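You operate a simulated robot arm through the tools that you are given. There is no shell and no other tool. Be economical: measure what you need, move in short steps, check, and stop when the job is done.

You are at the controls of a simulated robot arm. One attempt, no reset.

TASK
Change the outlet plate for the 10 mm one and restart the jet.
Fine: shut the outlet and free the green screw first; old plate into the rack; tighten the screw before opening.

Only the result counts: the job must be done as asked and must still hold three seconds after the hand-in. Knocking over, shifting, dropping, spilling or breaking anything else fails it.

THE ROBOT
A 7-joint arm with a two-finger gripper, hanging from a carriage that runs on a rail from [-11.8, -143.8] to [8.5, 103.3] (x, y) and turns from -307 to 381 degrees about z. Base frame: it is fixed where the carriage stands at the start and does not move with it; the origin is on the floor, on the carriage's upright axis, x ahead of it, y to its left, z up; the surface under the hand at the start is at about z = 90. Lengths are in cm, angles in degrees, forces in N, time in s.
With the tool pointing down near the work surface it reaches from about 28 to 74 cm from the robot's upright axis, wherever it stands. Its first joint turns from -143.0 to 143.0 degrees. Places, roughly: blue outlet knob [70, 40, 110]; green wing screw [70, 40, 110]; jet tank [90, 50, 120]; orange drain knob [80, 60, 110]; supply knob [80, 70, 100]. Payload 1.37 kg.
The TCP is the grasp point between the finger pads, 1.6 cm short of the fingertips. In the tool frame z runs along the fingers and y along their closing line. Largest opening 9.2 cm; the body of the gripper starts 7.4 cm behind the TCP.
Orientation is told as [roll, pitch, yaw] about the base's x, y, z axes, in that order, counted from this pose: with the fingers straight down and closing along the base's y, the tool's x points along the base's -x, its y along +y and its z along -z.

THE INTERFACE
- The arm moves only by the tool nudge_tool. Its arguments are lists of equal length, an entry for each row: "translation": the shift along the tool's x, y, z in cm, a list of three; "angular": the turn, a rotation vector about the tool's x, y, z in rad, a list of three; "fingers": the opening in per cent of the stroke, from 0 (shut) to 100 (fully open). In form: {"translation": [[tx, ty, tz], ...], "angular": [[rx, ry, rz], ...], "fingers": [fingers, ...]}. A call has 1 to 20 rows; each row shifts and turns the commanded pose from where the row before left it, along the tool's axes as they then stand. Rows are played at 5 a second. More than 5 cm and 8.6 degrees between two rows, or a gripper value outside its range, and nothing of the call is played. A pose out of reach is approached as far as the arm can. The call stops where the force on the tool passes 40 N (or 10 N more than at its start, if that is more) or the arm is blocked; 0.2 s more then pass. The fingers move at their own pace and stop on an object; they squeeze with about 26 N. The grip force told is the motor's: it shows also when the fingers shut on nothing. Time passes only in rows, and 0.2 s behind the last, so rows that do not move let the fingers close. It gives the time, the measured TCP pose, the force on the tool (base axes), the opening and the grip force at its end, in the units of the frame above (readings bear some noise), with the torque about the TCP (base axes, N m) and any sound that the robot's microphone picked up, and new pictures: "views" is both (left out), scene, wrist or none.
- Cameras (640 x 400 px; columns grow to the right, rows downward): "scene" is now at [26.88, 5.59, 190.4]; the picture's right is [0.80, -0.60, 0.00], its down [-0.46, -0.61, -0.65] and it looks along [0.39, 0.52, -0.76] (base axes); focal length 252 px, centre (320, 200). "wrist" rides on the gripper at [7.1, 1.9, -11.1] in the tool frame; the picture's right is [-0.26, 0.97, 0.00], its down [-0.78, -0.21, -0.59] and it looks along [-0.57, -0.15, 0.81] (tool axes); focal length 280 px, centre (320, 200). There is no depth. A picture from a camera that has moved, and an enlarged one, comes with that camera's place and axes in the base frame and with its lens. The place of the scene camera against the robot may be out by one fixed shift of up to 1.2 cm in any direction.
- slide_trunk(by): slides the trunk up (or, below 0, down) by that many cm; the arm and the scene camera ride with it, the base frame stays. It gives what a move gives, with no picture.
- base_move(legs): drives the robot by 1 to 6 legs, each [ahead, left, turn to the left] in cm, cm and degrees, along the robot's own axes; the way and the turn of a leg run together, so that a leg with both is an arc; at most 150 cm and 180 degrees a leg. The arm and the cameras ride along, it lands a little off, and it stops where it bumps. It keeps to its track: a leg is cut to what the track allows. It gives what a move gives, and a new picture of the scene camera.
- turn_head(pan, tilt): turns the head with the scene camera to pan (to the left, within 155 degrees either way) and tilt (down, from -29 to 69), counted from straight ahead of the robot. It gives what a move gives, and a new picture of the scene camera.
- close_up(camera, box): a new picture of the part [left, top, right, bottom] of that camera's present view, enlarged. No time passes.
- close_job(): hands the job in; it is judged then, once.

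Work in short steps. Places have to be worked out from the pictures, the camera data and where the tool is seen: move nearer, look again, correct. Check each grasp and each placing, and mend what went wrong. You have 120 turns and 260 pictures in all, those below and enlarged ones among them. Open the gripper and draw the arm clear of the work before you hand the job in, unless the task says otherwise; then end with one line.

The tools are called after ">>>" as a command line: name --argument value ..., lists and objects as JSON in quotes. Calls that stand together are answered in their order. nudge_tool: Moves the arm, as the interface text tells. Its arguments: {"type":"object","properties":{"translation":{"type":"array"},"angular":{"type":"array"},"fingers":{"type":"array"},"views":{"type":"string","enum":["both","scene","wrist","none"]}},"required":["translation","angular","fingers"]} The other tools are called the same way: slide_trunk (by) slides the trunk up or down; base_move (legs) drives the base; turn_head (pan, tilt) turns the head that bears the scene camera; close_up (camera, box) takes an enlarged picture of a part of a camera's view; close_job () hands the job in.

At the start:

```text
time_s: 0.0
position: [59.26, 53.54, 143.83]
orientation: [0.0, 0.0, 0.0]
force: [0.6, 0.5, 0.4]
torque: [-0.02, 0.0, -0.01]
width: 9.19
gripper_force: 0.0
trunk travel left (down, up): [-54.7, 3.4]
robot x, y, heading: [-0.02, -0.03, -0.0]
head pan, tilt: [53.1, 49.7]
```

scene: 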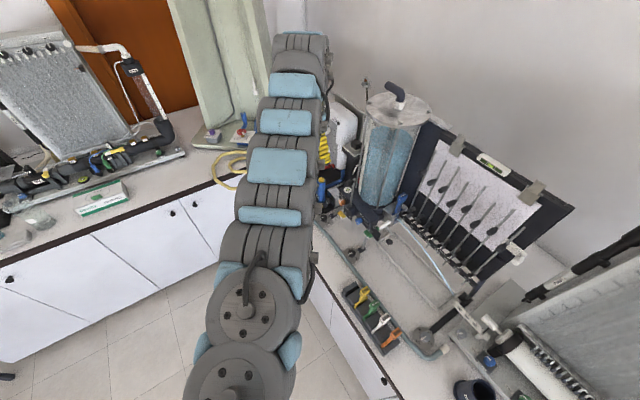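
wrist: 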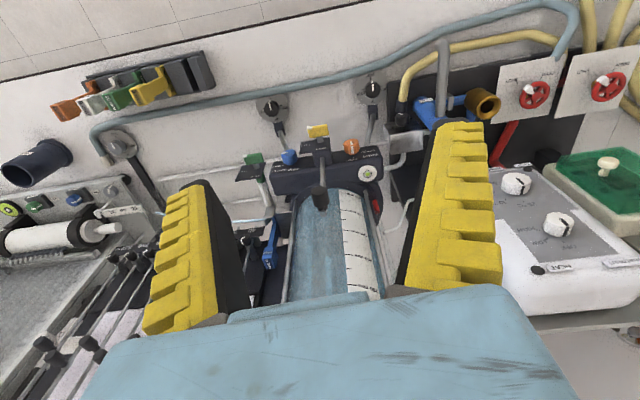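

I start by enlarging the views to find the plate rack, the knobs and the screw.

>>> close_up --camera "wrist" --box '[220, 60, 420, 220]'

>>> close_up --camera "wrist" --box '[40, 30, 240, 160]'

>>> close_up --camera "scene" --box '[310, 70, 530, 360]'

```text
2.50 times, centred on (320, 140) of wrist
camera zoom: at [52.23, 55.52, 154.77], right [0.26, 0.97, 0.0], down [0.78, -0.21, 0.59], along [0.57, -0.15, -0.81], focal length 701 px, centre (320, 350)
```

zoom: 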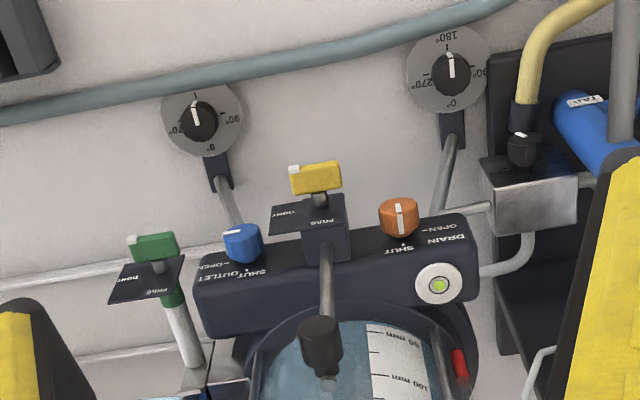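

```text
3.08 times, centred on (140, 95) of wrist
camera zoom: at [52.23, 55.52, 154.77], right [0.26, 0.97, 0.0], down [0.78, -0.21, 0.59], along [0.57, -0.15, -0.81], focal length 863 px, centre (874, 523)
```

zoom: 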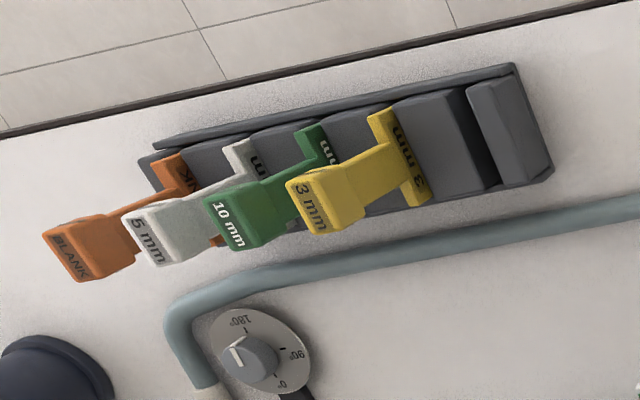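

```text
1.38 times, centred on (420, 215) of scene
camera zoom: at [26.88, 5.59, 190.4], right [0.8, -0.6, 0.0], down [-0.46, -0.61, -0.65], along [0.39, 0.52, -0.76], focal length 347 px, centre (182, 179)
```

zoom: 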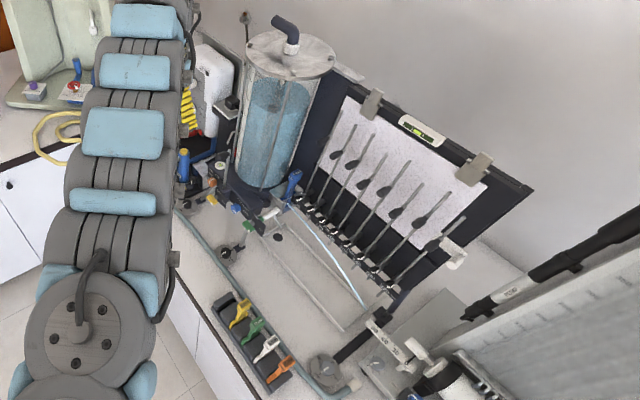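

The wrist view is upside down: the green screw, blue knob and a blue-handled plate are near the tank foot. I look closer at those parts.

>>> close_up --camera "wrist" --box '[220, 140, 320, 300]'

>>> close_up --camera "scene" --box '[310, 150, 430, 270]'

>>> close_up --camera "wrist" --box '[230, 120, 310, 170]'

>>> close_up --camera "scene" --box '[335, 270, 435, 360]'

```text
2.50 times, centred on (270, 220) of wrist
camera zoom: at [52.23, 55.52, 154.77], right [0.26, 0.97, 0.0], down [0.78, -0.21, 0.59], along [0.57, -0.15, -0.81], focal length 701 px, centre (445, 150)
```

zoom: 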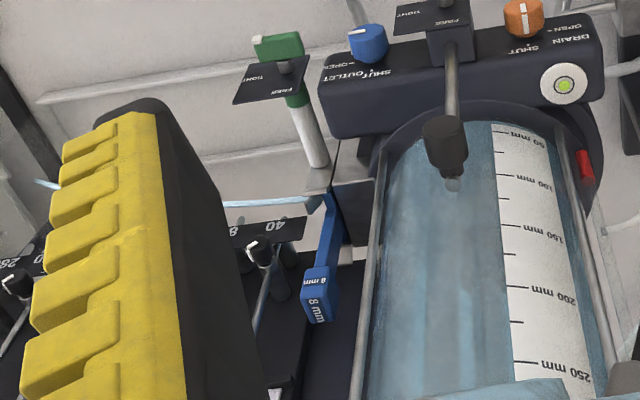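

```text
3.33 times, centred on (370, 210) of scene
camera zoom: at [26.88, 5.59, 190.4], right [0.8, -0.6, 0.0], down [-0.46, -0.61, -0.65], along [0.39, 0.52, -0.76], focal length 838 px, centre (153, 167)
```

zoom: 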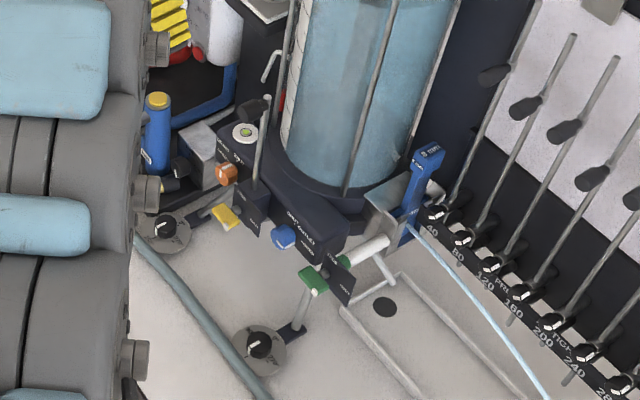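

```text
8.00 times, centred on (270, 145) of wrist
camera zoom: at [52.23, 55.52, 154.77], right [0.26, 0.97, 0.0], down [0.78, -0.21, 0.59], along [0.57, -0.15, -0.81], focal length 2243 px, centre (720, 640)
```

zoom: 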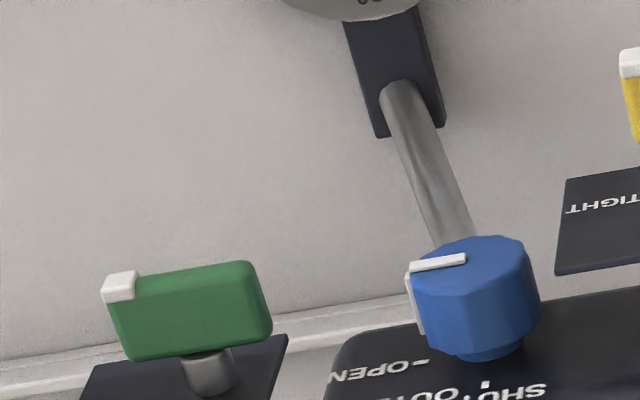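

```text
4.44 times, centred on (385, 315) of scene
camera zoom: at [26.88, 5.59, 190.4], right [0.8, -0.6, 0.0], down [-0.46, -0.61, -0.65], along [0.39, 0.52, -0.76], focal length 1118 px, centre (31, -311)
```

zoom: 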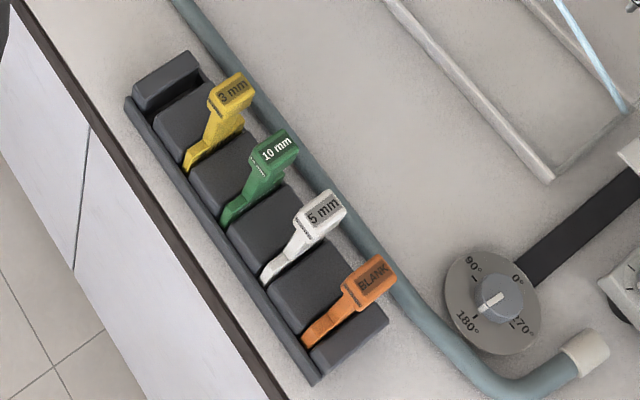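

Blue knob ≈ (74.5,43.7,108), green wing ≈ (73,37,108), both with axes along −x; 8 mm handle ≈ (88,37,119); 10 mm handle ≈ (56.5,18,108). They need a horizontal approach, so I swing the arm to −y and then drive the carriage +y, keeping the arm over the same area.

>>> nudge_tool --translation '[[0, -4, 0], [0, -4, 0], [0, -4, 0], [0, -4, 0], [0, -4, 0], [0, -4, 0], [0, -4, 0], [0, -4, 0], [0, -4, 0], [0, -4, 0]]' --angular '[[0, 0, 0], [0, 0, 0], [0, 0, 0], [0, 0, 0], [0, 0, 0], [0, 0, 0], [0, 0, 0], [0, 0, 0], [0, 0, 0], [0, 0, 0]]' --fingers '[100, 100, 100, 100, 100, 100, 100, 100, 100, 100]' --views "wrist"

>>> base_move --legs '[[0, 36, 0]]'

```text
time_s: 2.2
position: [59.26, 37.57, 143.82]
orientation: [0.0, 0.0, 0.1]
force: [-0.1, -0.1, 0.1]
torque: [-0.02, 0.02, 0.03]
width: 9.2
gripper_force: 0.0
out of reach, approached as far as the arm can: row 5, 6, 7, 8, 9, 10
trunk travel left (down, up): [-54.7, 3.4]
robot x, y, heading: [0.51, 0.07, 0.1]
head pan, tilt: [53.1, 49.7]
camera wrist: at [52.26, 39.52, 154.86], right [0.26, 0.97, 0.0], down [0.78, -0.21, 0.59], along [0.57, -0.15, -0.81], focal length 280 px, centre (320, 200)
```

wrist: 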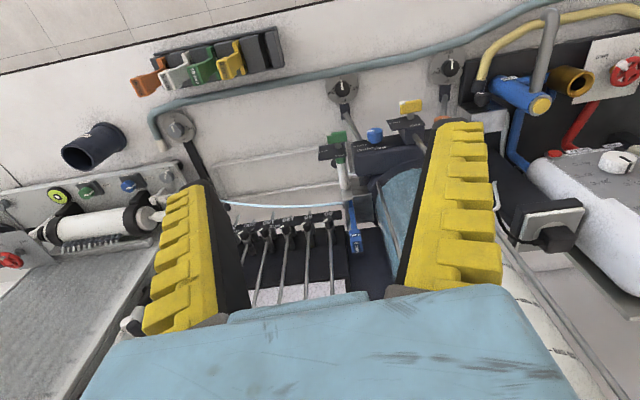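

```text
time_s: 4.5
position: [62.3, 73.13, 143.74]
orientation: [0.0, 0.1, 0.1]
force: [-0.3, -0.6, -0.1]
torque: [0.01, -0.04, -0.01]
width: 9.16
gripper_force: 0.1
trunk travel left (down, up): [-54.7, 3.4]
robot x, y, heading: [2.96, 35.7, -0.0]
head pan, tilt: [53.1, 49.7]
camera scene: at [29.81, 41.27, 190.4], right [0.8, -0.6, 0.0], down [-0.46, -0.61, -0.65], along [0.39, 0.52, -0.76], focal length 252 px, centre (320, 200)
```

scene: 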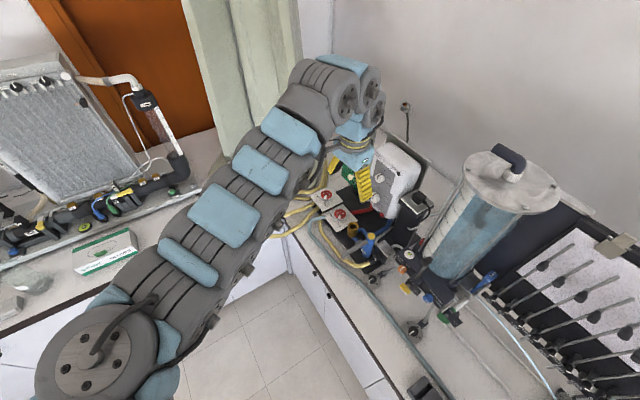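

Base is now at (3,35.7). I rotate the tool toward +x (in place about the TCP) while moving toward −y, staying high.

>>> nudge_tool --translation '[[0, -2.5, 0], [0, -2.5, 0], [0, -2.5, 0], [0, -2.5, 0], [0, -2.5, 0], [0, -2.5, 0], [0, -2.5, 0], [0, -2.5, 0], [0, -2.5, 0], [0, -2.5, 0], [0, -2.5, 0]]' --angular '[[0, -0.1428, 0], [0, -0.1428, 0], [0, -0.1428, 0], [0, -0.1428, 0], [0, -0.1428, 0], [0, -0.1428, 0], [0, -0.1428, 0], [0, -0.1428, 0], [0, -0.1428, 0], [0, -0.1428, 0], [0, -0.1428, 0]]' --fingers '[60, 60, 60, 60, 60, 60, 60, 60, 60, 60, 60]'

```text
time_s: 6.9
position: [62.31, 73.19, 143.81]
orientation: [0.0, 0.0, 0.2]
force: [-0.5, -0.3, -0.3]
torque: [0.01, -0.02, -0.02]
width: 5.79
gripper_force: 1.9
out of reach, approached as far as the arm can: row 1, 2, 3, 4, 5, 6, 7, 8, 9, 10, 11
trunk travel left (down, up): [-54.7, 3.4]
robot x, y, heading: [2.97, 35.44, 0.1]
head pan, tilt: [53.1, 49.7]
camera scene: at [29.81, 41.27, 190.4], right [0.8, -0.6, 0.0], down [-0.46, -0.61, -0.65], along [0.39, 0.52, -0.76], focal length 252 px, centre (320, 200)
camera wrist: at [55.17, 75.22, 154.86], right [0.26, 0.97, 0.0], down [0.78, -0.21, 0.59], along [0.57, -0.15, -0.81], focal length 280 px, centre (320, 200)
```

scene: 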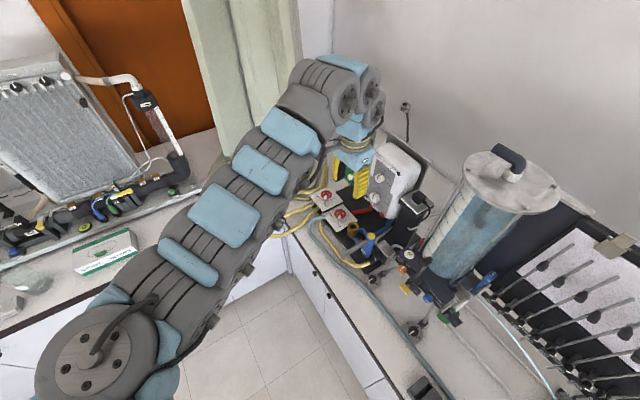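
wrist: 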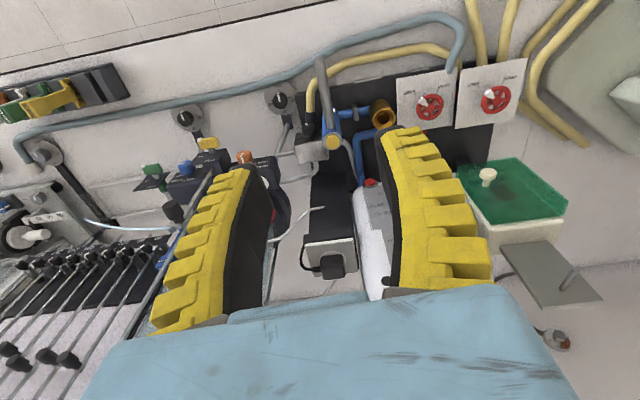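

The arm is at a fold limit at this height; I test lowering a bit and rotating only.

>>> nudge_tool --translation '[[0, 0, 3], [0, 0, 3], [0, -3, 0], [0, -3, 0], [0, -3, 0], [0, -3, 0]]' --angular '[[0, 0, 0], [0, 0, 0], [0, 0, 0], [0, 0, 0], [0, 0, 0], [0, 0, 0]]' --fingers '[60, 60, 60, 60, 60, 60]' --views "none"

>>> nudge_tool --translation '[[0, 0, 0], [0, 0, 0]]' --angular '[[0, -0.14, 0], [0, -0.14, 0]]' --fingers '[60, 60]' --views "none"

```text
time_s: 8.3
position: [62.1, 73.09, 142.79]
orientation: [0.0, 0.1, 0.1]
force: [0.4, 0.0, 0.5]
torque: [-0.04, -0.01, -0.04]
width: 5.79
gripper_force: 2.0
out of reach, approached as far as the arm can: row 1, 2, 3, 4, 5, 6
trunk travel left (down, up): [-54.7, 3.4]
robot x, y, heading: [2.82, 35.64, 0.0]
head pan, tilt: [53.1, 49.7]
```

```text
time_s: 8.9
position: [62.19, 73.13, 142.82]
orientation: [-0.2, 0.0, 0.1]
force: [-0.2, -0.1, 0.6]
torque: [0.01, 0.0, -0.01]
width: 5.81
gripper_force: 2.0
out of reach, approached as far as the arm can: row 1, 2
trunk travel left (down, up): [-54.7, 3.4]
robot x, y, heading: [3.02, 35.68, 0.2]
head pan, tilt: [53.1, 49.7]
```

Test other directions for slack: yaw each way and extension.

>>> nudge_tool --translation '[[0, 0, 0], [0, 0, 0]]' --angular '[[0, 0, 0.14], [0, 0, 0.14]]' --fingers '[60, 60]' --views "none"

>>> nudge_tool --translation '[[-3, 0, 0], [-3, 0, 0]]' --angular '[[0, 0, 0], [0, 0, 0]]' --fingers '[60, 60]' --views "none"

>>> nudge_tool --translation '[[0, 0, -2], [0, 0, -2]]' --angular '[[0, 0, 0], [0, 0, 0]]' --fingers '[60, 60]' --views "none"

```text
time_s: 9.5
position: [62.16, 73.33, 142.67]
orientation: [-0.1, 0.0, -16.2]
force: [-0.1, -0.3, 0.7]
torque: [-0.02, -0.02, -0.03]
width: 5.77
gripper_force: 1.6
trunk travel left (down, up): [-54.7, 3.4]
robot x, y, heading: [3.06, 35.82, 0.2]
head pan, tilt: [53.1, 49.7]
```

```text
time_s: 10.1
position: [67.97, 71.72, 142.77]
orientation: [0.0, 0.0, -15.9]
force: [0.0, 1.2, -0.3]
torque: [-0.03, -0.06, -0.01]
width: 5.79
gripper_force: 2.0
trunk travel left (down, up): [-54.7, 3.4]
robot x, y, heading: [2.71, 35.75, 0.0]
head pan, tilt: [53.1, 49.7]
```

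```text
time_s: 10.7
position: [68.13, 71.63, 146.55]
orientation: [-0.1, 0.0, -16.0]
force: [0.3, 0.1, 0.2]
torque: [-0.01, -0.04, -0.01]
width: 5.77
gripper_force: 1.4
trunk travel left (down, up): [-54.7, 3.4]
robot x, y, heading: [3.09, 35.94, 0.1]
head pan, tilt: [53.1, 49.7]
```

The limit is the tool's yaw (last joint). I turn yaw to −180°, which also places the camera above when the tool points +x.

>>> nudge_tool --translation '[[0, 0, 0], [0, 0, 0], [0, 0, 0], [0, 0, 0], [0, 0, 0], [0, 0, 0], [0, 0, 0], [0, 0, 0], [0, 0, 0], [0, 0, 0], [0, 0, 0], [0, 0, 0], [0, 0, 0], [0, 0, 0], [0, 0, 0], [0, 0, 0], [0, 0, 0], [0, 0, 0], [0, 0, 0], [0, 0, 0]]' --angular '[[0, 0, 0.1431], [0, 0, 0.1431], [0, 0, 0.1431], [0, 0, 0.1431], [0, 0, 0.1431], [0, 0, 0.1431], [0, 0, 0.1431], [0, 0, 0.1431], [0, 0, 0.1431], [0, 0, 0.1431], [0, 0, 0.1431], [0, 0, 0.1431], [0, 0, 0.1431], [0, 0, 0.1431], [0, 0, 0.1431], [0, 0, 0.1431], [0, 0, 0.1431], [0, 0, 0.1431], [0, 0, 0.1431], [0, 0, 0.1431]]' --fingers '[60, 60, 60, 60, 60, 60, 60, 60, 60, 60, 60, 60, 60, 60, 60, 60, 60, 60, 60, 60]' --views "none"

>>> nudge_tool --translation '[[-2, 2, 0], [-2, 2, 0], [-2, 2, 0], [-1, 2, 0], [0, 2, 0], [0, 3, 0], [0, 3, 0], [0, 3, 0], [0, 3, 0], [0, 3, 0], [0, 3, 0]]' --angular '[[0, 0, 0], [0, 0, 0], [0, 0, 0], [0, 0, 0], [0, 0, 0], [0, 0, 0], [0, 0, 0], [0, 0, 0], [0, 0, 0], [0, 0, 0], [0, 0, 0]]' --fingers '[60, 60, 60, 60, 60, 60, 60, 60, 60, 60, 60]'

```text
time_s: 14.9
position: [66.59, 65.97, 145.87]
orientation: [-0.1, 0.3, -165.8]
force: [0.1, -1.1, 0.1]
torque: [0.01, 0.02, 0.0]
width: 5.8
gripper_force: 2.3
out of reach, approached as far as the arm can: row 18, 19, 20
trunk travel left (down, up): [-54.7, 3.4]
robot x, y, heading: [2.67, 35.88, 0.4]
head pan, tilt: [53.1, 49.7]
```

```text
time_s: 17.3
position: [74.58, 45.3, 145.75]
orientation: [0.1, 0.4, -165.7]
force: [-0.1, 0.3, -0.1]
torque: [-0.03, 0.01, 0.0]
width: 5.79
gripper_force: 1.8
out of reach, approached as far as the arm can: row 1, 2, 3, 4, 5, 6, 7
trunk travel left (down, up): [-54.7, 3.4]
robot x, y, heading: [2.64, 35.58, 0.2]
head pan, tilt: [53.1, 49.7]
camera scene: at [29.81, 41.28, 190.4], right [0.8, -0.6, 0.0], down [-0.46, -0.61, -0.65], along [0.39, 0.52, -0.76], focal length 252 px, centre (320, 200)
camera wrist: at [81.92, 45.27, 156.92], right [-0.02, -1.0, 0.0], down [-0.81, 0.01, 0.58], along [-0.58, 0.01, -0.81], focal length 280 px, centre (320, 200)
```

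scene: 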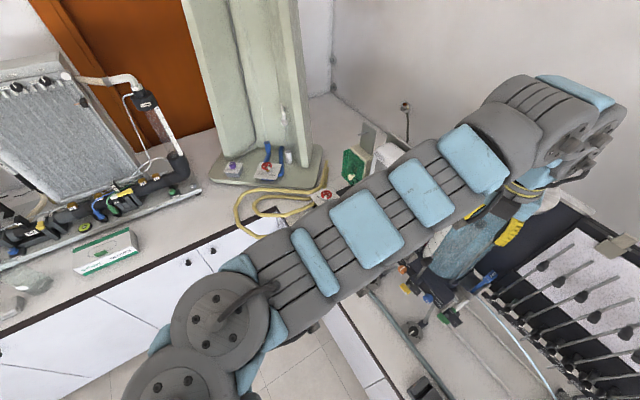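
wrist: 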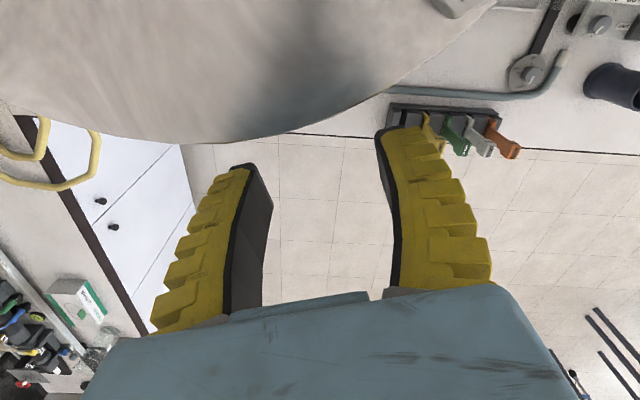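

Too close to the tank lid; I back off toward −x, then check.

>>> nudge_tool --translation '[[-3, 0, -0.5], [-3, 0, 0], [-3, 0, 0], [-3, 0, 0], [-3, 0, 0], [-3, 0, 0]]' --angular '[[0, 0, 0], [0, 0, 0.05], [0, 0, 0.05], [0, 0, 0.05], [0, 0, 0.05], [0, 0, 0.05]]' --fingers '[60, 60, 60, 60, 60, 60]' --views "none"

```text
time_s: 18.7
position: [74.38, 41.77, 145.88]
orientation: [0.0, 0.5, 179.9]
force: [-0.1, -0.9, 0.0]
torque: [-0.03, 0.01, -0.04]
width: 5.77
gripper_force: 1.4
out of reach, approached as far as the arm can: row 1, 2, 3, 4, 5, 6
trunk travel left (down, up): [-54.7, 3.4]
robot x, y, heading: [3.19, 35.82, -0.0]
head pan, tilt: [53.1, 49.7]
```

>>> nudge_tool --translation '[[0, 0, 0], [0, 0, 0], [0, 0, 0]]' --angular '[[0, 0.14, 0], [0, 0.14, 0], [0, 0.14, 0]]' --fingers '[60, 60, 60]' --views "none"

```text
time_s: 19.5
position: [74.33, 41.7, 146.0]
orientation: [0.0, 0.4, 180.0]
force: [0.2, -0.3, -1.1]
torque: [0.02, -0.05, 0.01]
width: 5.79
gripper_force: 1.8
out of reach, approached as far as the arm can: row 1, 2, 3
trunk travel left (down, up): [-54.7, 3.4]
robot x, y, heading: [3.07, 35.84, 0.0]
head pan, tilt: [53.1, 49.7]
```

Likely I'm at the other end of the last joint's range (about 160° total). I go back to mid-range, yaw −90, then test pitching outward.

>>> nudge_tool --translation '[[0, 0, 0], [0, 0, 0], [0, 0, 0], [0, 0, 0], [0, 0, 0], [0, 0, 0], [0, 0, 0], [0, 0, 0], [0, 0, 0], [0, 0, 0], [0, 0, 0]]' --angular '[[0, 0, -0.1428], [0, 0, -0.1428], [0, 0, -0.1428], [0, 0, -0.1428], [0, 0, -0.1428], [0, 0, -0.1428], [0, 0, -0.1428], [0, 0, -0.1428], [0, 0, -0.1428], [0, 0, -0.1428], [0, 0, -0.1428]]' --fingers '[60, 60, 60, 60, 60, 60, 60, 60, 60, 60, 60]' --views "none"

>>> nudge_tool --translation '[[0, -2, 0], [0, -2, 0], [0, -2, 0], [0, -2, 0], [0, -2, 0]]' --angular '[[0, 0, 0], [0, 0, 0], [0, 0, 0], [0, 0, 0], [0, 0, 0]]' --fingers '[60, 60, 60, 60, 60]' --views "none"

>>> nudge_tool --translation '[[0, 0, 0], [0, 0, 0], [0, 0, 0]]' --angular '[[-0.14, 0, 0], [-0.14, 0, 0], [-0.14, 0, 0]]' --fingers '[60, 60, 60]'

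```text
time_s: 21.9
position: [74.25, 41.82, 145.93]
orientation: [0.6, 0.0, -89.8]
force: [0.3, 0.3, 0.0]
torque: [0.03, 0.0, 0.02]
width: 5.81
gripper_force: 1.9
trunk travel left (down, up): [-54.7, 3.4]
robot x, y, heading: [3.02, 35.68, 0.1]
head pan, tilt: [53.1, 49.7]
```

```text
time_s: 23.1
position: [74.07, 41.76, 145.59]
orientation: [0.4, 0.0, -90.1]
force: [-0.5, 0.4, 0.1]
torque: [0.01, -0.02, 0.0]
width: 5.8
gripper_force: 1.7
out of reach, approached as far as the arm can: row 1, 2, 3, 4, 5
trunk travel left (down, up): [-54.7, 3.4]
robot x, y, heading: [3.23, 35.94, 0.1]
head pan, tilt: [53.1, 49.7]
```

```text
time_s: 23.9
position: [74.06, 41.78, 145.83]
orientation: [0.5, -0.1, -90.1]
force: [1.0, 0.9, -0.7]
torque: [0.03, 0.0, 0.01]
width: 5.8
gripper_force: 2.1
out of reach, approached as far as the arm can: row 1, 2, 3
trunk travel left (down, up): [-54.7, 3.4]
robot x, y, heading: [2.8, 35.5, -0.2]
head pan, tilt: [53.1, 49.7]
camera scene: at [29.81, 41.27, 190.4], right [0.8, -0.6, 0.0], down [-0.46, -0.61, -0.65], along [0.39, 0.52, -0.76], focal length 252 px, centre (320, 200)
camera wrist: at [75.95, 49.01, 156.81], right [0.96, -0.26, 0.01], down [-0.22, -0.78, 0.59], along [-0.15, -0.57, -0.81], focal length 280 px, centre (320, 200)
```

scene: 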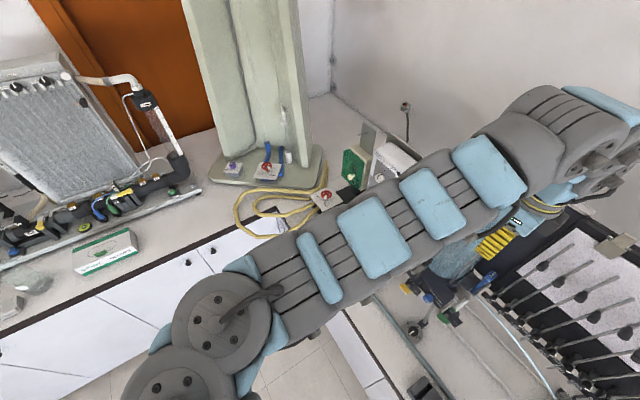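
wrist: 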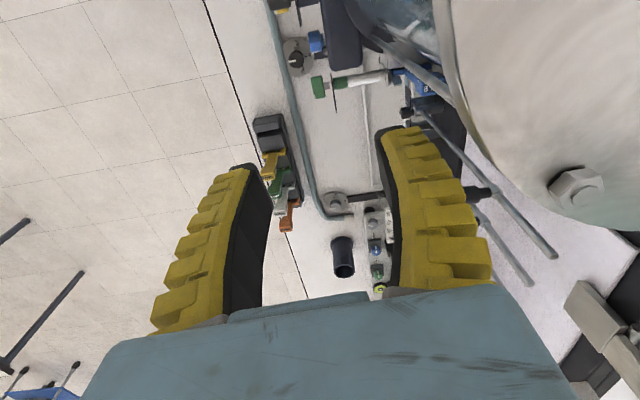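

Minimum radius at this height seems about 70 cm. I move away from the tank to −y with more radius and test lowering and pitching there.

>>> nudge_tool --translation '[[-4, 0.5, 0], [-4, 0.5, 0], [-4, 0.5, 0], [-4, 0.5, 0], [-4, 1, 0], [-4, 0.5, 0], [-4, 0.5, 0], [-4, 0, 0]]' --angular '[[0, 0, 0], [0, 0, 0], [0, 0, 0], [0, 0, 0], [0, 0, 0], [0, 0, 0], [0, 0, 0], [0, 0, 0]]' --fingers '[60, 60, 60, 60, 60, 60, 60, 60]' --views "none"

>>> nudge_tool --translation '[[0, 0, 2], [0, 0, 2], [0, 0, 2]]' --angular '[[0, 0, 0], [0, 0, 0], [0, 0, 0]]' --fingers '[60, 60, 60]' --views "none"

>>> nudge_tool --translation '[[0, 0, 0], [0, 0, 0], [0, 0, 0]]' --angular '[[-0.14, 0, 0], [-0.14, 0, 0], [-0.14, 0, 0]]' --fingers '[60, 60, 60]'

```text
time_s: 25.7
position: [77.98, 9.93, 145.74]
orientation: [0.3, 0.1, -90.0]
force: [-0.1, 1.2, 0.0]
torque: [-0.04, 0.02, 0.01]
width: 5.79
gripper_force: 1.8
trunk travel left (down, up): [-54.7, 3.4]
robot x, y, heading: [2.71, 35.7, 0.3]
head pan, tilt: [53.1, 49.7]
```

```text
time_s: 26.5
position: [78.04, 9.74, 139.85]
orientation: [0.5, -0.1, -90.1]
force: [-0.7, 0.4, 0.8]
torque: [-0.03, -0.01, -0.01]
width: 5.81
gripper_force: 1.9
trunk travel left (down, up): [-54.7, 3.4]
robot x, y, heading: [2.62, 35.44, -0.1]
head pan, tilt: [53.1, 49.7]
```

```text
time_s: 27.3
position: [79.1, 9.17, 141.76]
orientation: [24.7, -0.1, -91.4]
force: [1.1, 0.5, -7.9]
torque: [-0.14, -0.23, -0.03]
width: 5.78
gripper_force: 2.2
out of reach, approached as far as the arm can: row 3
trunk travel left (down, up): [-54.7, 3.4]
robot x, y, heading: [2.82, 35.65, -0.1]
head pan, tilt: [53.1, 49.7]
camera scene: at [29.82, 41.33, 190.41], right [0.8, -0.6, 0.0], down [-0.46, -0.61, -0.65], along [0.39, 0.52, -0.76], focal length 252 px, centre (320, 200)
camera wrist: at [76.42, 16.34, 152.55], right [0.87, -0.28, 0.41], down [-0.46, -0.77, 0.45], along [0.18, -0.57, -0.8], focal length 280 px, centre (320, 200)
```

scene: 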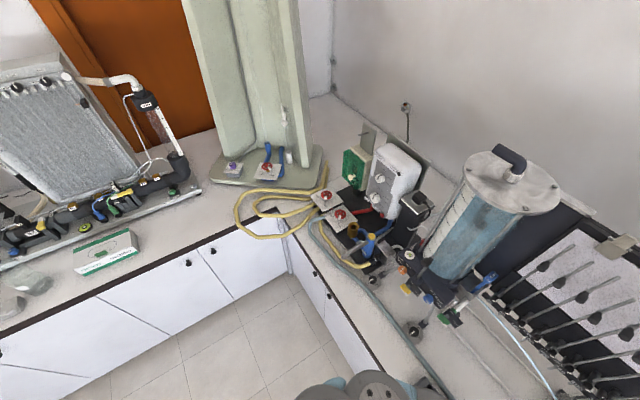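
wrist: 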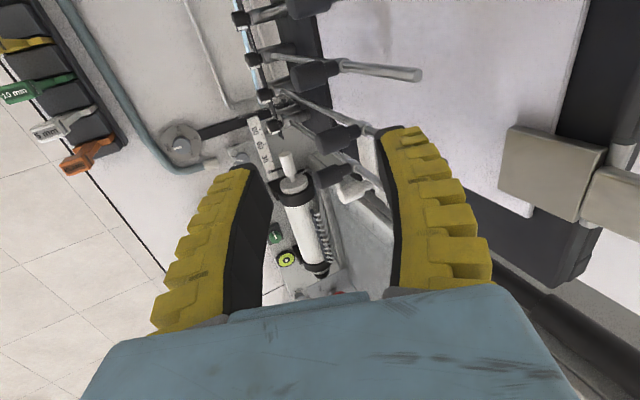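

The reach is a shell (wrist ~70–102 cm from a shoulder near z≈190). Lowering frees it, so I move back and down, then across to y≈40 above the rack.

>>> nudge_tool --translation '[[0, -3.3, 1.8], [0, -3.3, 1.8], [0, -3.3, 1.8], [0, -2.0, 2]]' --angular '[[0, 0, 0], [0, 0, 0], [0, 0, 0], [0, 0, 0]]' --fingers '[60, 60, 60, 60]' --views "none"

>>> nudge_tool --translation '[[3.75, -0.3, 0.3], [3.75, -0.3, 0.3], [3.75, -0.3, 0.3], [3.75, -0.3, 0.3], [3.75, -0.3, 0.3], [3.75, -0.3, 0.3], [3.75, -0.3, 0.3], [3.75, -0.3, 0.3]]' --angular '[[0, 0, 0], [0, 0, 0], [0, 0, 0], [0, 0, 0], [0, 0, 0], [0, 0, 0], [0, 0, 0], [0, 0, 0]]' --fingers '[60, 60, 60, 60, 60, 60, 60, 60]'

```text
time_s: 28.3
position: [71.09, 8.7, 129.14]
orientation: [24.5, -0.1, -89.9]
force: [0.5, 0.3, 0.2]
torque: [0.01, 0.05, 0.02]
width: 5.79
gripper_force: 2.1
trunk travel left (down, up): [-54.7, 3.4]
robot x, y, heading: [3.05, 35.81, 0.3]
head pan, tilt: [53.1, 49.7]
```

```text
time_s: 30.1
position: [69.8, 38.74, 125.91]
orientation: [24.5, 0.0, -90.0]
force: [0.1, -0.5, -0.6]
torque: [0.01, -0.03, -0.01]
width: 5.78
gripper_force: 1.7
trunk travel left (down, up): [-54.7, 3.4]
robot x, y, heading: [2.77, 35.44, 0.2]
head pan, tilt: [53.1, 49.7]
camera scene: at [29.82, 41.25, 190.4], right [0.8, -0.6, 0.0], down [-0.46, -0.61, -0.65], along [0.39, 0.52, -0.76], focal length 252 px, centre (320, 200)
camera wrist: at [66.92, 45.94, 136.72], right [0.88, -0.26, 0.4], down [-0.44, -0.78, 0.45], along [0.19, -0.57, -0.8], focal length 280 px, centre (320, 200)
```

scene: 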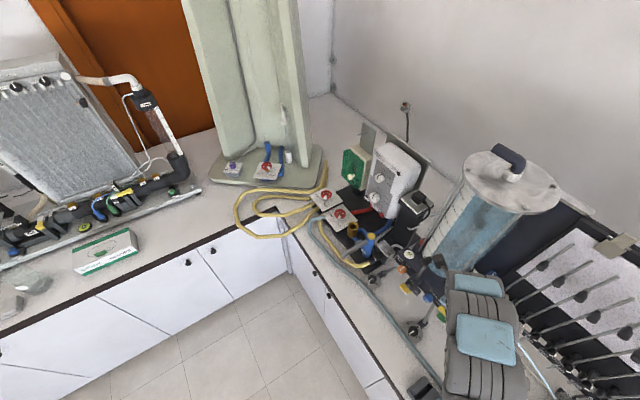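
wrist: 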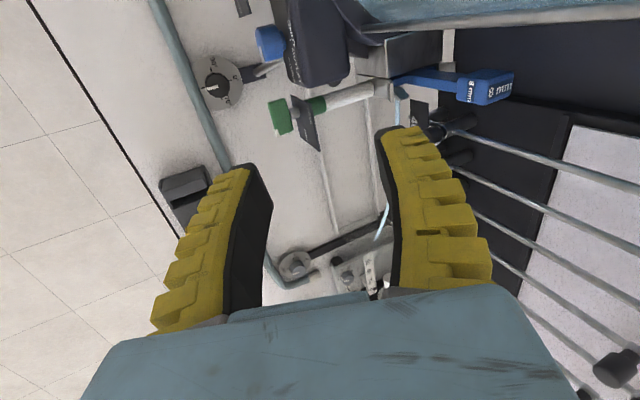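

Triangulation is consistent (green ≈ (72.4,37.3,108), blue ≈ (74,43.8,108), 8 mm handle ≈ (87,37,120)). I move to (62,44,115) and pitch to horizontal.

>>> nudge_tool --translation '[[1.25, -2.96, 1.67], [1.25, -2.96, 1.67], [1.25, -2.96, 1.67], [1.25, -2.96, 1.67], [0, 0, 0], [0, 0, 0], [0, 0, 0], [0, 0, 0], [0, 0, 0], [0, 0, 0], [0, 0, 0], [0, 0, 0]]' --angular '[[0, 0, 0], [0, 0, 0], [0, 0, 0], [0, 0, 0], [-0.1429, 0, 0], [-0.1429, 0, 0], [-0.1429, 0, 0], [-0.1429, 0, 0], [-0.1429, 0, 0], [-0.1429, 0, 0], [-0.1429, 0, 0], [-0.1429, 0, 0]]' --fingers '[60, 60, 60, 60, 60, 60, 60, 60, 60, 60, 60, 60]'

```text
time_s: 32.7
position: [61.82, 43.77, 114.98]
orientation: [90.1, 0.0, -90.1]
force: [0.2, 0.0, 0.4]
torque: [-0.01, -0.01, 0.0]
width: 5.79
gripper_force: 2.1
trunk travel left (down, up): [-54.7, 3.4]
robot x, y, heading: [2.76, 35.49, 0.1]
head pan, tilt: [53.1, 49.7]
camera scene: at [29.81, 41.27, 190.4], right [0.8, -0.6, 0.0], down [-0.46, -0.61, -0.65], along [0.39, 0.52, -0.76], focal length 252 px, centre (320, 200)
camera wrist: at [50.8, 50.85, 116.83], right [0.0, -0.26, 0.97], down [-0.59, -0.78, -0.21], along [0.81, -0.57, -0.15], focal length 280 px, centre (320, 200)
```

scene: 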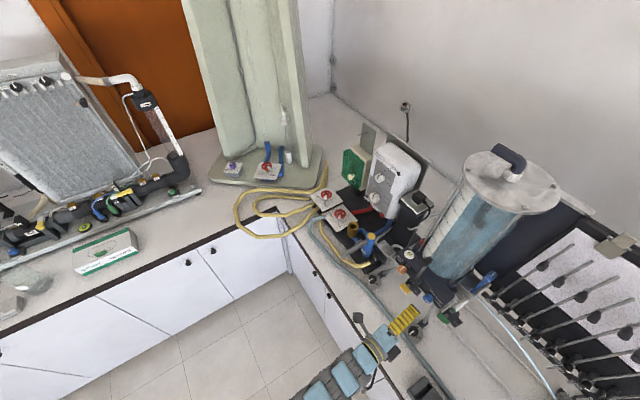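
wrist: 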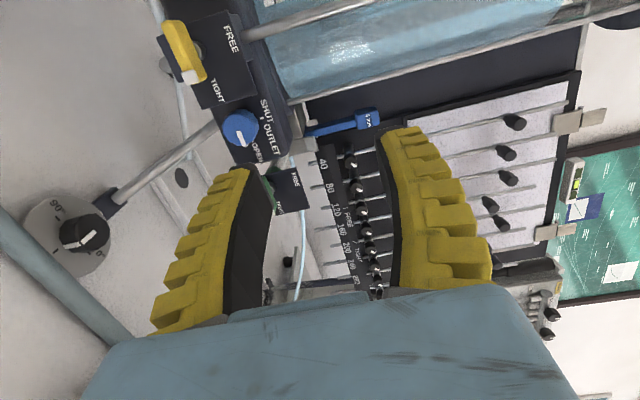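

Now horizontal, fingers closing vertically, camera at the +y side. I zoom on the knob and green screw for precise location.

>>> close_up --camera "wrist" --box '[160, 60, 340, 220]'

>>> close_up --camera "scene" --box '[380, 250, 500, 350]'

```text
2.50 times, centred on (250, 140) of wrist
camera zoom: at [50.8, 50.85, 116.83], right [0.0, -0.26, 0.97], down [-0.59, -0.78, -0.21], along [0.81, -0.57, -0.15], focal length 701 px, centre (495, 350)
```

zoom: 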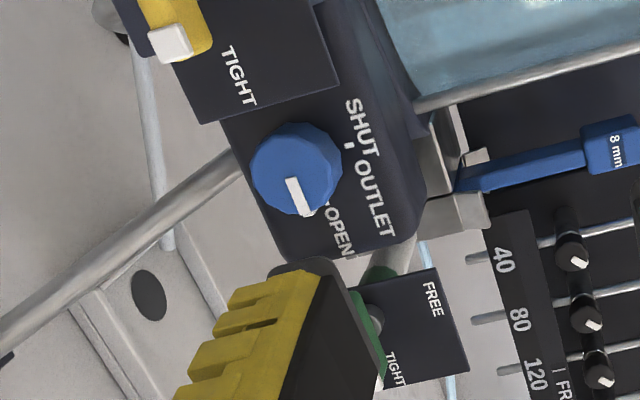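

```text
4.00 times, centred on (440, 300) of scene
camera zoom: at [29.81, 41.27, 190.4], right [0.8, -0.6, 0.0], down [-0.46, -0.61, -0.65], along [0.39, 0.52, -0.76], focal length 1006 px, centre (-160, -200)
```

zoom: 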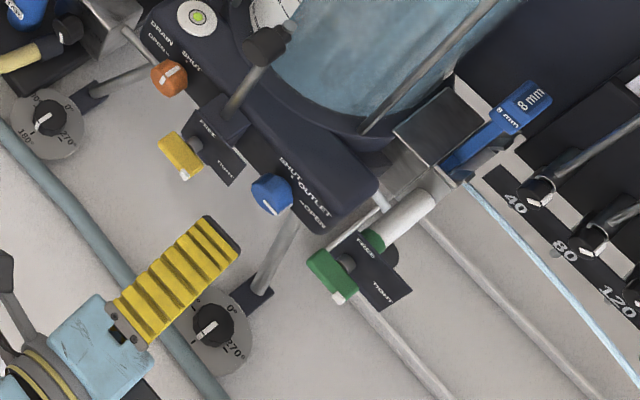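

The box's face looks tilted (blue knob axis not horizontal). I zoom more to measure the tilt.

>>> close_up --camera "wrist" --box '[210, 90, 280, 160]'

>>> close_up --camera "scene" --box '[410, 270, 480, 320]'

```text
5.71 times, centred on (245, 125) of wrist
camera zoom: at [50.8, 50.85, 116.83], right [0.0, -0.26, 0.97], down [-0.59, -0.78, -0.21], along [0.81, -0.57, -0.15], focal length 1602 px, centre (749, 629)
```

zoom: 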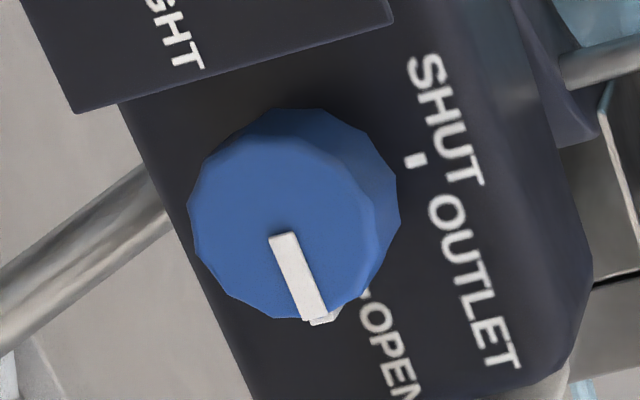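

```text
8.00 times, centred on (445, 295) of scene
camera zoom: at [29.81, 41.27, 190.4], right [0.8, -0.6, 0.0], down [-0.46, -0.61, -0.65], along [0.39, 0.52, -0.76], focal length 2012 px, centre (-680, -560)
```

zoom: 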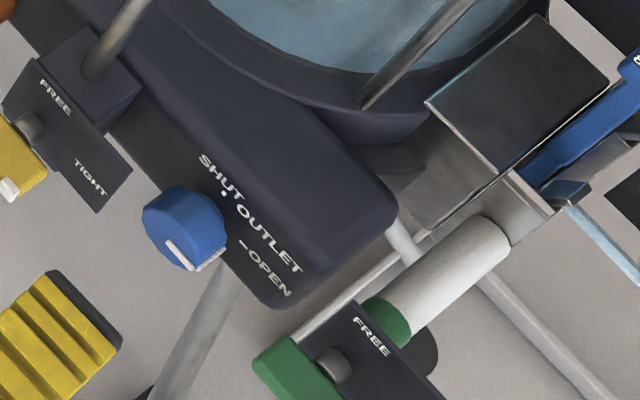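

Axis turns out horizontal after perspective; knob front centre ≈ (73.5, 43.75, 107.8), radius ≈1.4, panel at x≈75.1. I lower, pre-roll +45°, and advance part-way.

>>> nudge_tool --translation '[[0, -3.6, 0], [0, -3.6, 0], [0, 0, 0], [0, 0, 0], [0, 0, 0], [0, 0, 0], [0, 0, 0], [0, 0, 0], [0, 0, 3], [0, 0, 3]]' --angular '[[0, 0, 0], [0, 0, 0], [0, 0, 0.1309], [0, 0, 0.1309], [0, 0, 0.1309], [0, 0, 0.1309], [0, 0, 0.1309], [0, 0, 0.1309], [0, 0, 0], [0, 0, 0]]' --fingers '[45, 45, 45, 45, 45, 45, 45, 45, 45, 45]'

```text
time_s: 34.9
position: [67.7, 43.58, 107.78]
orientation: [90.1, 44.9, -90.1]
force: [-0.2, -0.2, -0.2]
torque: [0.03, -0.05, -0.01]
width: 4.44
gripper_force: 2.2
trunk travel left (down, up): [-54.7, 3.4]
robot x, y, heading: [2.71, 35.66, 0.2]
head pan, tilt: [53.1, 49.7]
camera scene: at [29.81, 41.27, 190.4], right [0.8, -0.6, 0.0], down [-0.46, -0.61, -0.65], along [0.39, 0.52, -0.76], focal length 252 px, centre (320, 200)
camera wrist: at [56.74, 47.38, 114.15], right [0.0, -0.87, 0.5], down [-0.59, -0.4, -0.7], along [0.81, -0.29, -0.51], focal length 280 px, centre (320, 200)
```

scene: 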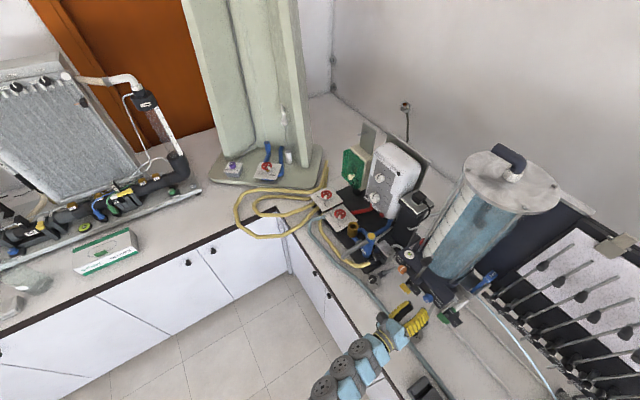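
wrist: 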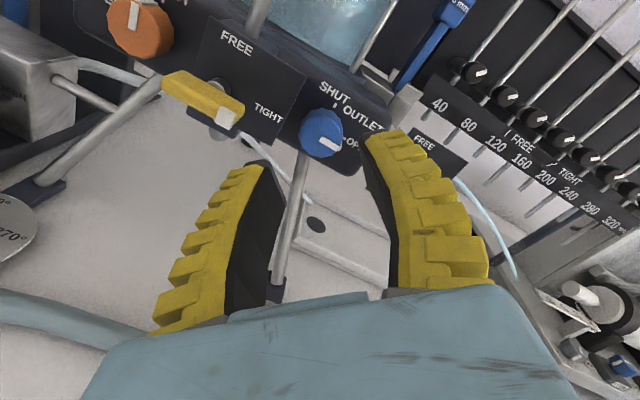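

Knob is centred (≈43.8,108.0). I make the small correction and advance to x≈73.1, then close.

>>> nudge_tool --translation '[[0.3, 0, 2], [0, 0, 2], [0, 0, 1.4], [0, 0, 0], [0, 0, 0], [0, 0, 0]]' --angular '[[0, 0, 0], [0, 0, 0], [0, 0, 0], [0, 0, 0], [0, 0, 0], [0, 0, 0]]' --fingers '[45, 45, 45, 0, 0, 0]' --views "wrist"

```text
time_s: 36.3
position: [73.25, 43.49, 107.87]
orientation: [89.9, 44.7, -90.1]
force: [2.8, -9.5, -7.8]
torque: [-0.01, 0.21, -0.31]
width: 1.77
gripper_force: 27.9
trunk travel left (down, up): [-54.7, 3.4]
robot x, y, heading: [3.33, 35.92, -0.0]
head pan, tilt: [53.1, 49.7]
camera wrist: at [62.19, 47.39, 114.27], right [0.0, -0.87, 0.5], down [-0.59, -0.4, -0.7], along [0.81, -0.3, -0.51], focal length 280 px, centre (320, 200)
```

wrist: 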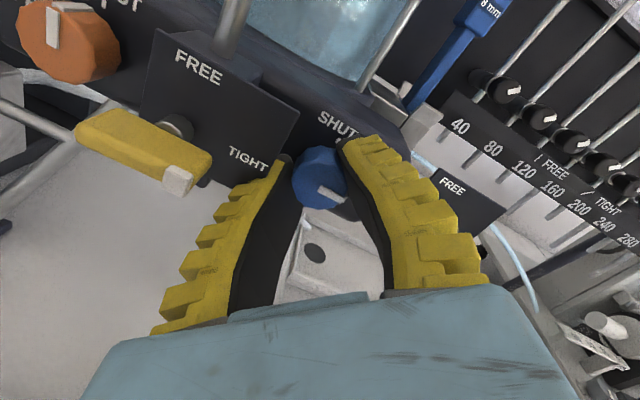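

Width 1.77 is smaller than expected and there's lateral force; I zoom to see the grip.

>>> close_up --camera "wrist" --box '[260, 120, 400, 220]'

>>> close_up --camera "scene" --box '[390, 260, 480, 330]'

```text
4.00 times, centred on (330, 170) of wrist
camera zoom: at [62.19, 47.39, 114.27], right [0.0, -0.87, 0.5], down [-0.59, -0.4, -0.7], along [0.81, -0.3, -0.51], focal length 1122 px, centre (280, 320)
```

zoom: 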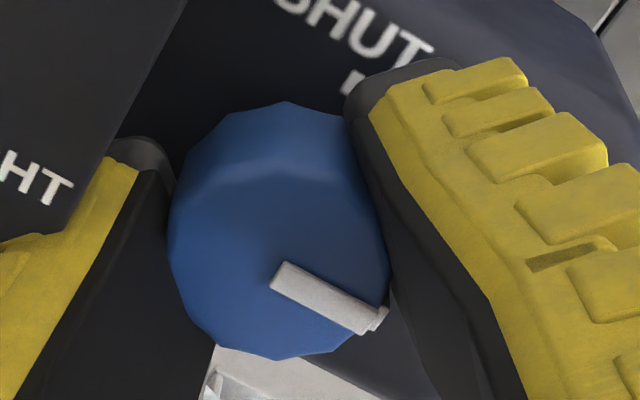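

```text
5.71 times, centred on (435, 295) of scene
camera zoom: at [29.81, 41.2, 190.37], right [0.8, -0.6, 0.0], down [-0.46, -0.61, -0.65], along [0.39, 0.52, -0.76], focal length 1437 px, centre (-337, -343)
```

zoom: 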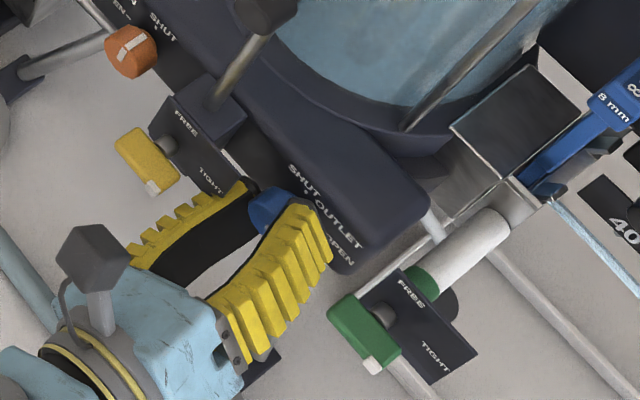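

Knob centre seems ~0.5 cm further along tool x. I reopen, shift 0.55, and regrip.

>>> nudge_tool --translation '[[0, 0, 0], [0, 0, 0], [0.55, 0, 0], [0, 0, 0], [0, 0, 0], [0, 0, 0]]' --angular '[[0, 0, 0], [0, 0, 0], [0, 0, 0], [0, 0, 0], [0, 0, 0], [0, 0, 0]]' --fingers '[45, 45, 45, 0, 0, 0]' --views "wrist"

>>> close_up --camera "wrist" --box '[260, 120, 400, 220]'

```text
time_s: 37.7
position: [73.25, 44.08, 108.42]
orientation: [90.2, 44.9, -90.0]
force: [-16.2, -1.4, 17.3]
torque: [-0.12, -0.14, -0.2]
width: 2.07
gripper_force: 27.6
trunk travel left (down, up): [-54.7, 3.4]
robot x, y, heading: [2.89, 35.51, 0.2]
head pan, tilt: [53.1, 49.7]
camera wrist: at [62.16, 47.96, 114.79], right [0.0, -0.87, 0.5], down [-0.59, -0.4, -0.7], along [0.81, -0.3, -0.51], focal length 280 px, centre (320, 200)
```

wrist: 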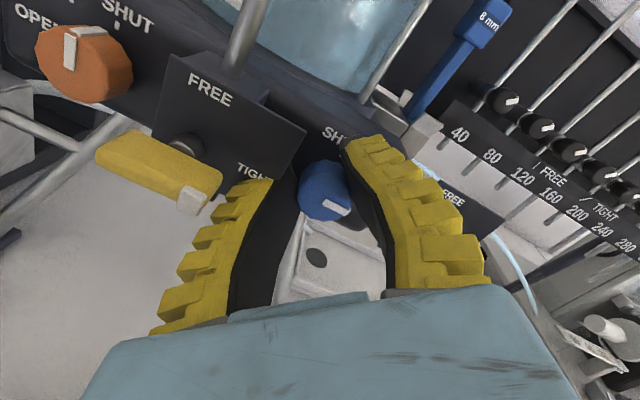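

```text
4.00 times, centred on (330, 170) of wrist
camera zoom: at [62.16, 47.96, 114.79], right [0.0, -0.87, 0.5], down [-0.59, -0.4, -0.7], along [0.81, -0.3, -0.51], focal length 1122 px, centre (280, 320)
```

zoom: 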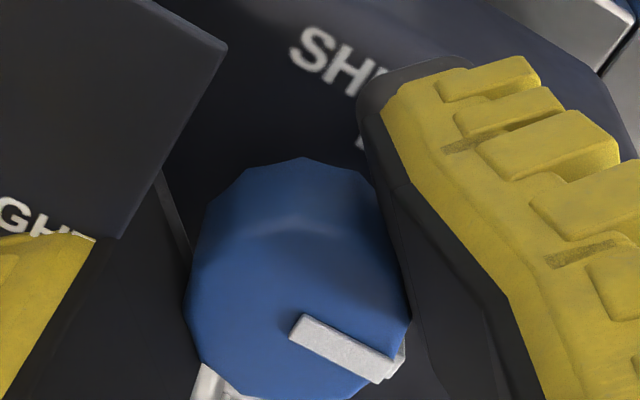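

The yellow "TIGHT" plate edge (y≈46.1, x≈73.3) is just 1 cm from the knob: fingers must stay above/below it. I release, back off, and roll to +24°, offsetting toward −y for a two-stroke turn.

>>> nudge_tool --translation '[[-0.3, 0, 0], [-0.3, 0, -0.3], [0, 0, -2.5], [0, 0, -2.5], [0, 0, 0], [0, 0, 0], [0, 0, 0]]' --angular '[[0, 0, 0], [0, 0, 0], [0, 0, 0], [0, 0, 0], [0, 0, -0.122], [0, 0, -0.122], [0, 0, -0.122]]' --fingers '[32, 36, 36, 36, 40, 40, 40]' --views "wrist"

>>> close_up --camera "wrist" --box '[240, 60, 400, 160]'

```text
time_s: 39.3
position: [67.92, 43.72, 107.91]
orientation: [90.1, 23.9, -90.1]
force: [0.2, 0.5, -0.3]
torque: [-0.01, 0.02, -0.01]
width: 4.01
gripper_force: 2.3
trunk travel left (down, up): [-54.7, 3.4]
robot x, y, heading: [2.78, 35.65, 0.0]
head pan, tilt: [53.1, 49.7]
camera wrist: at [56.92, 49.6, 112.59], right [0.0, -0.63, 0.78], down [-0.59, -0.63, -0.51], along [0.81, -0.46, -0.37], focal length 280 px, centre (320, 200)
```

wrist: 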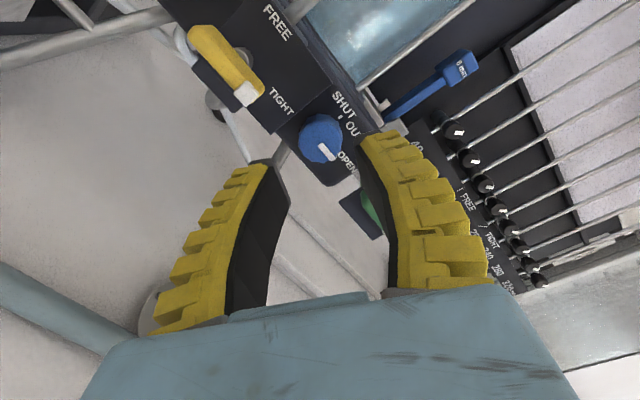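

```text
4.00 times, centred on (320, 110) of wrist
camera zoom: at [56.92, 49.6, 112.59], right [0.0, -0.63, 0.78], down [-0.59, -0.63, -0.51], along [0.81, -0.46, -0.37], focal length 1122 px, centre (320, 560)
```

zoom: 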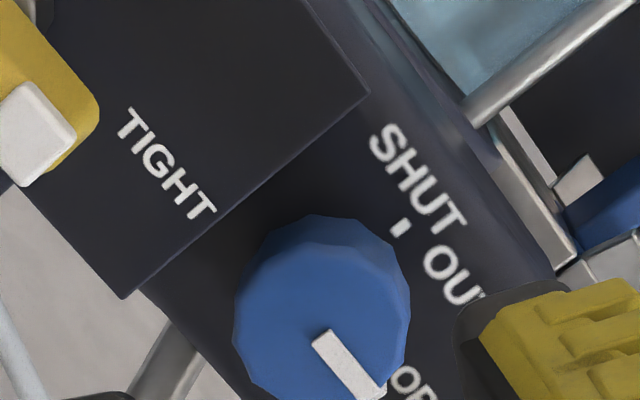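

Knob unmoved. I set TCP 0.5 cm off along −tool x, advance and grip.

>>> nudge_tool --translation '[[-0.26, 0.11, 2], [0, 0, 2], [0, 0, 1.4], [0, 0, 0], [0, 0, 0], [0, 0, 0]]' --angular '[[0, 0, 0], [0, 0, 0], [0, 0, 0], [0, 0, 0], [0, 0, 0], [0, 0, 0]]' --fingers '[40, 40, 40, 0, 0, 0]' --views "wrist"

>>> close_up --camera "wrist" --box '[260, 110, 400, 210]'

```text
time_s: 40.7
position: [73.42, 43.42, 107.94]
orientation: [90.0, 24.0, -90.0]
force: [4.4, 1.6, -9.8]
torque: [0.05, 0.03, -0.1]
width: 2.13
gripper_force: 27.6
trunk travel left (down, up): [-54.7, 3.4]
robot x, y, heading: [3.09, 35.67, 0.0]
head pan, tilt: [53.1, 49.7]
camera wrist: at [62.3, 49.36, 112.54], right [0.0, -0.63, 0.78], down [-0.59, -0.63, -0.51], along [0.81, -0.46, -0.37], focal length 280 px, centre (320, 200)
```

wrist: 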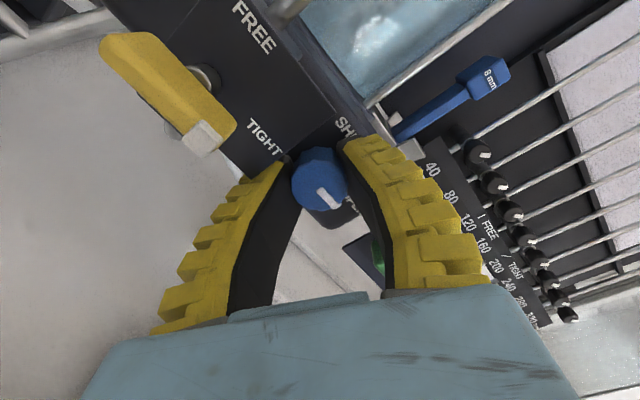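

```text
4.00 times, centred on (330, 160) of wrist
camera zoom: at [62.3, 49.36, 112.54], right [0.0, -0.63, 0.78], down [-0.59, -0.63, -0.51], along [0.81, -0.46, -0.37], focal length 1122 px, centre (280, 360)
```

zoom: 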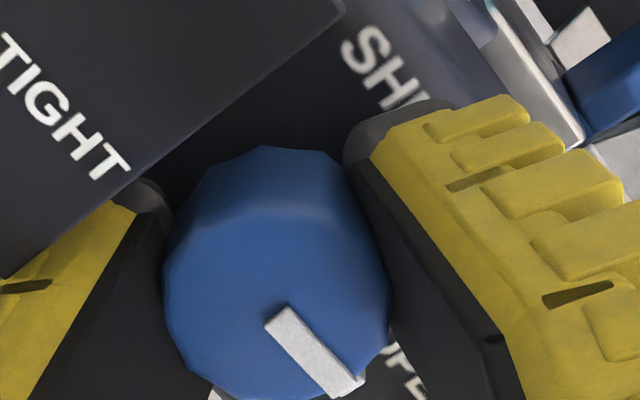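

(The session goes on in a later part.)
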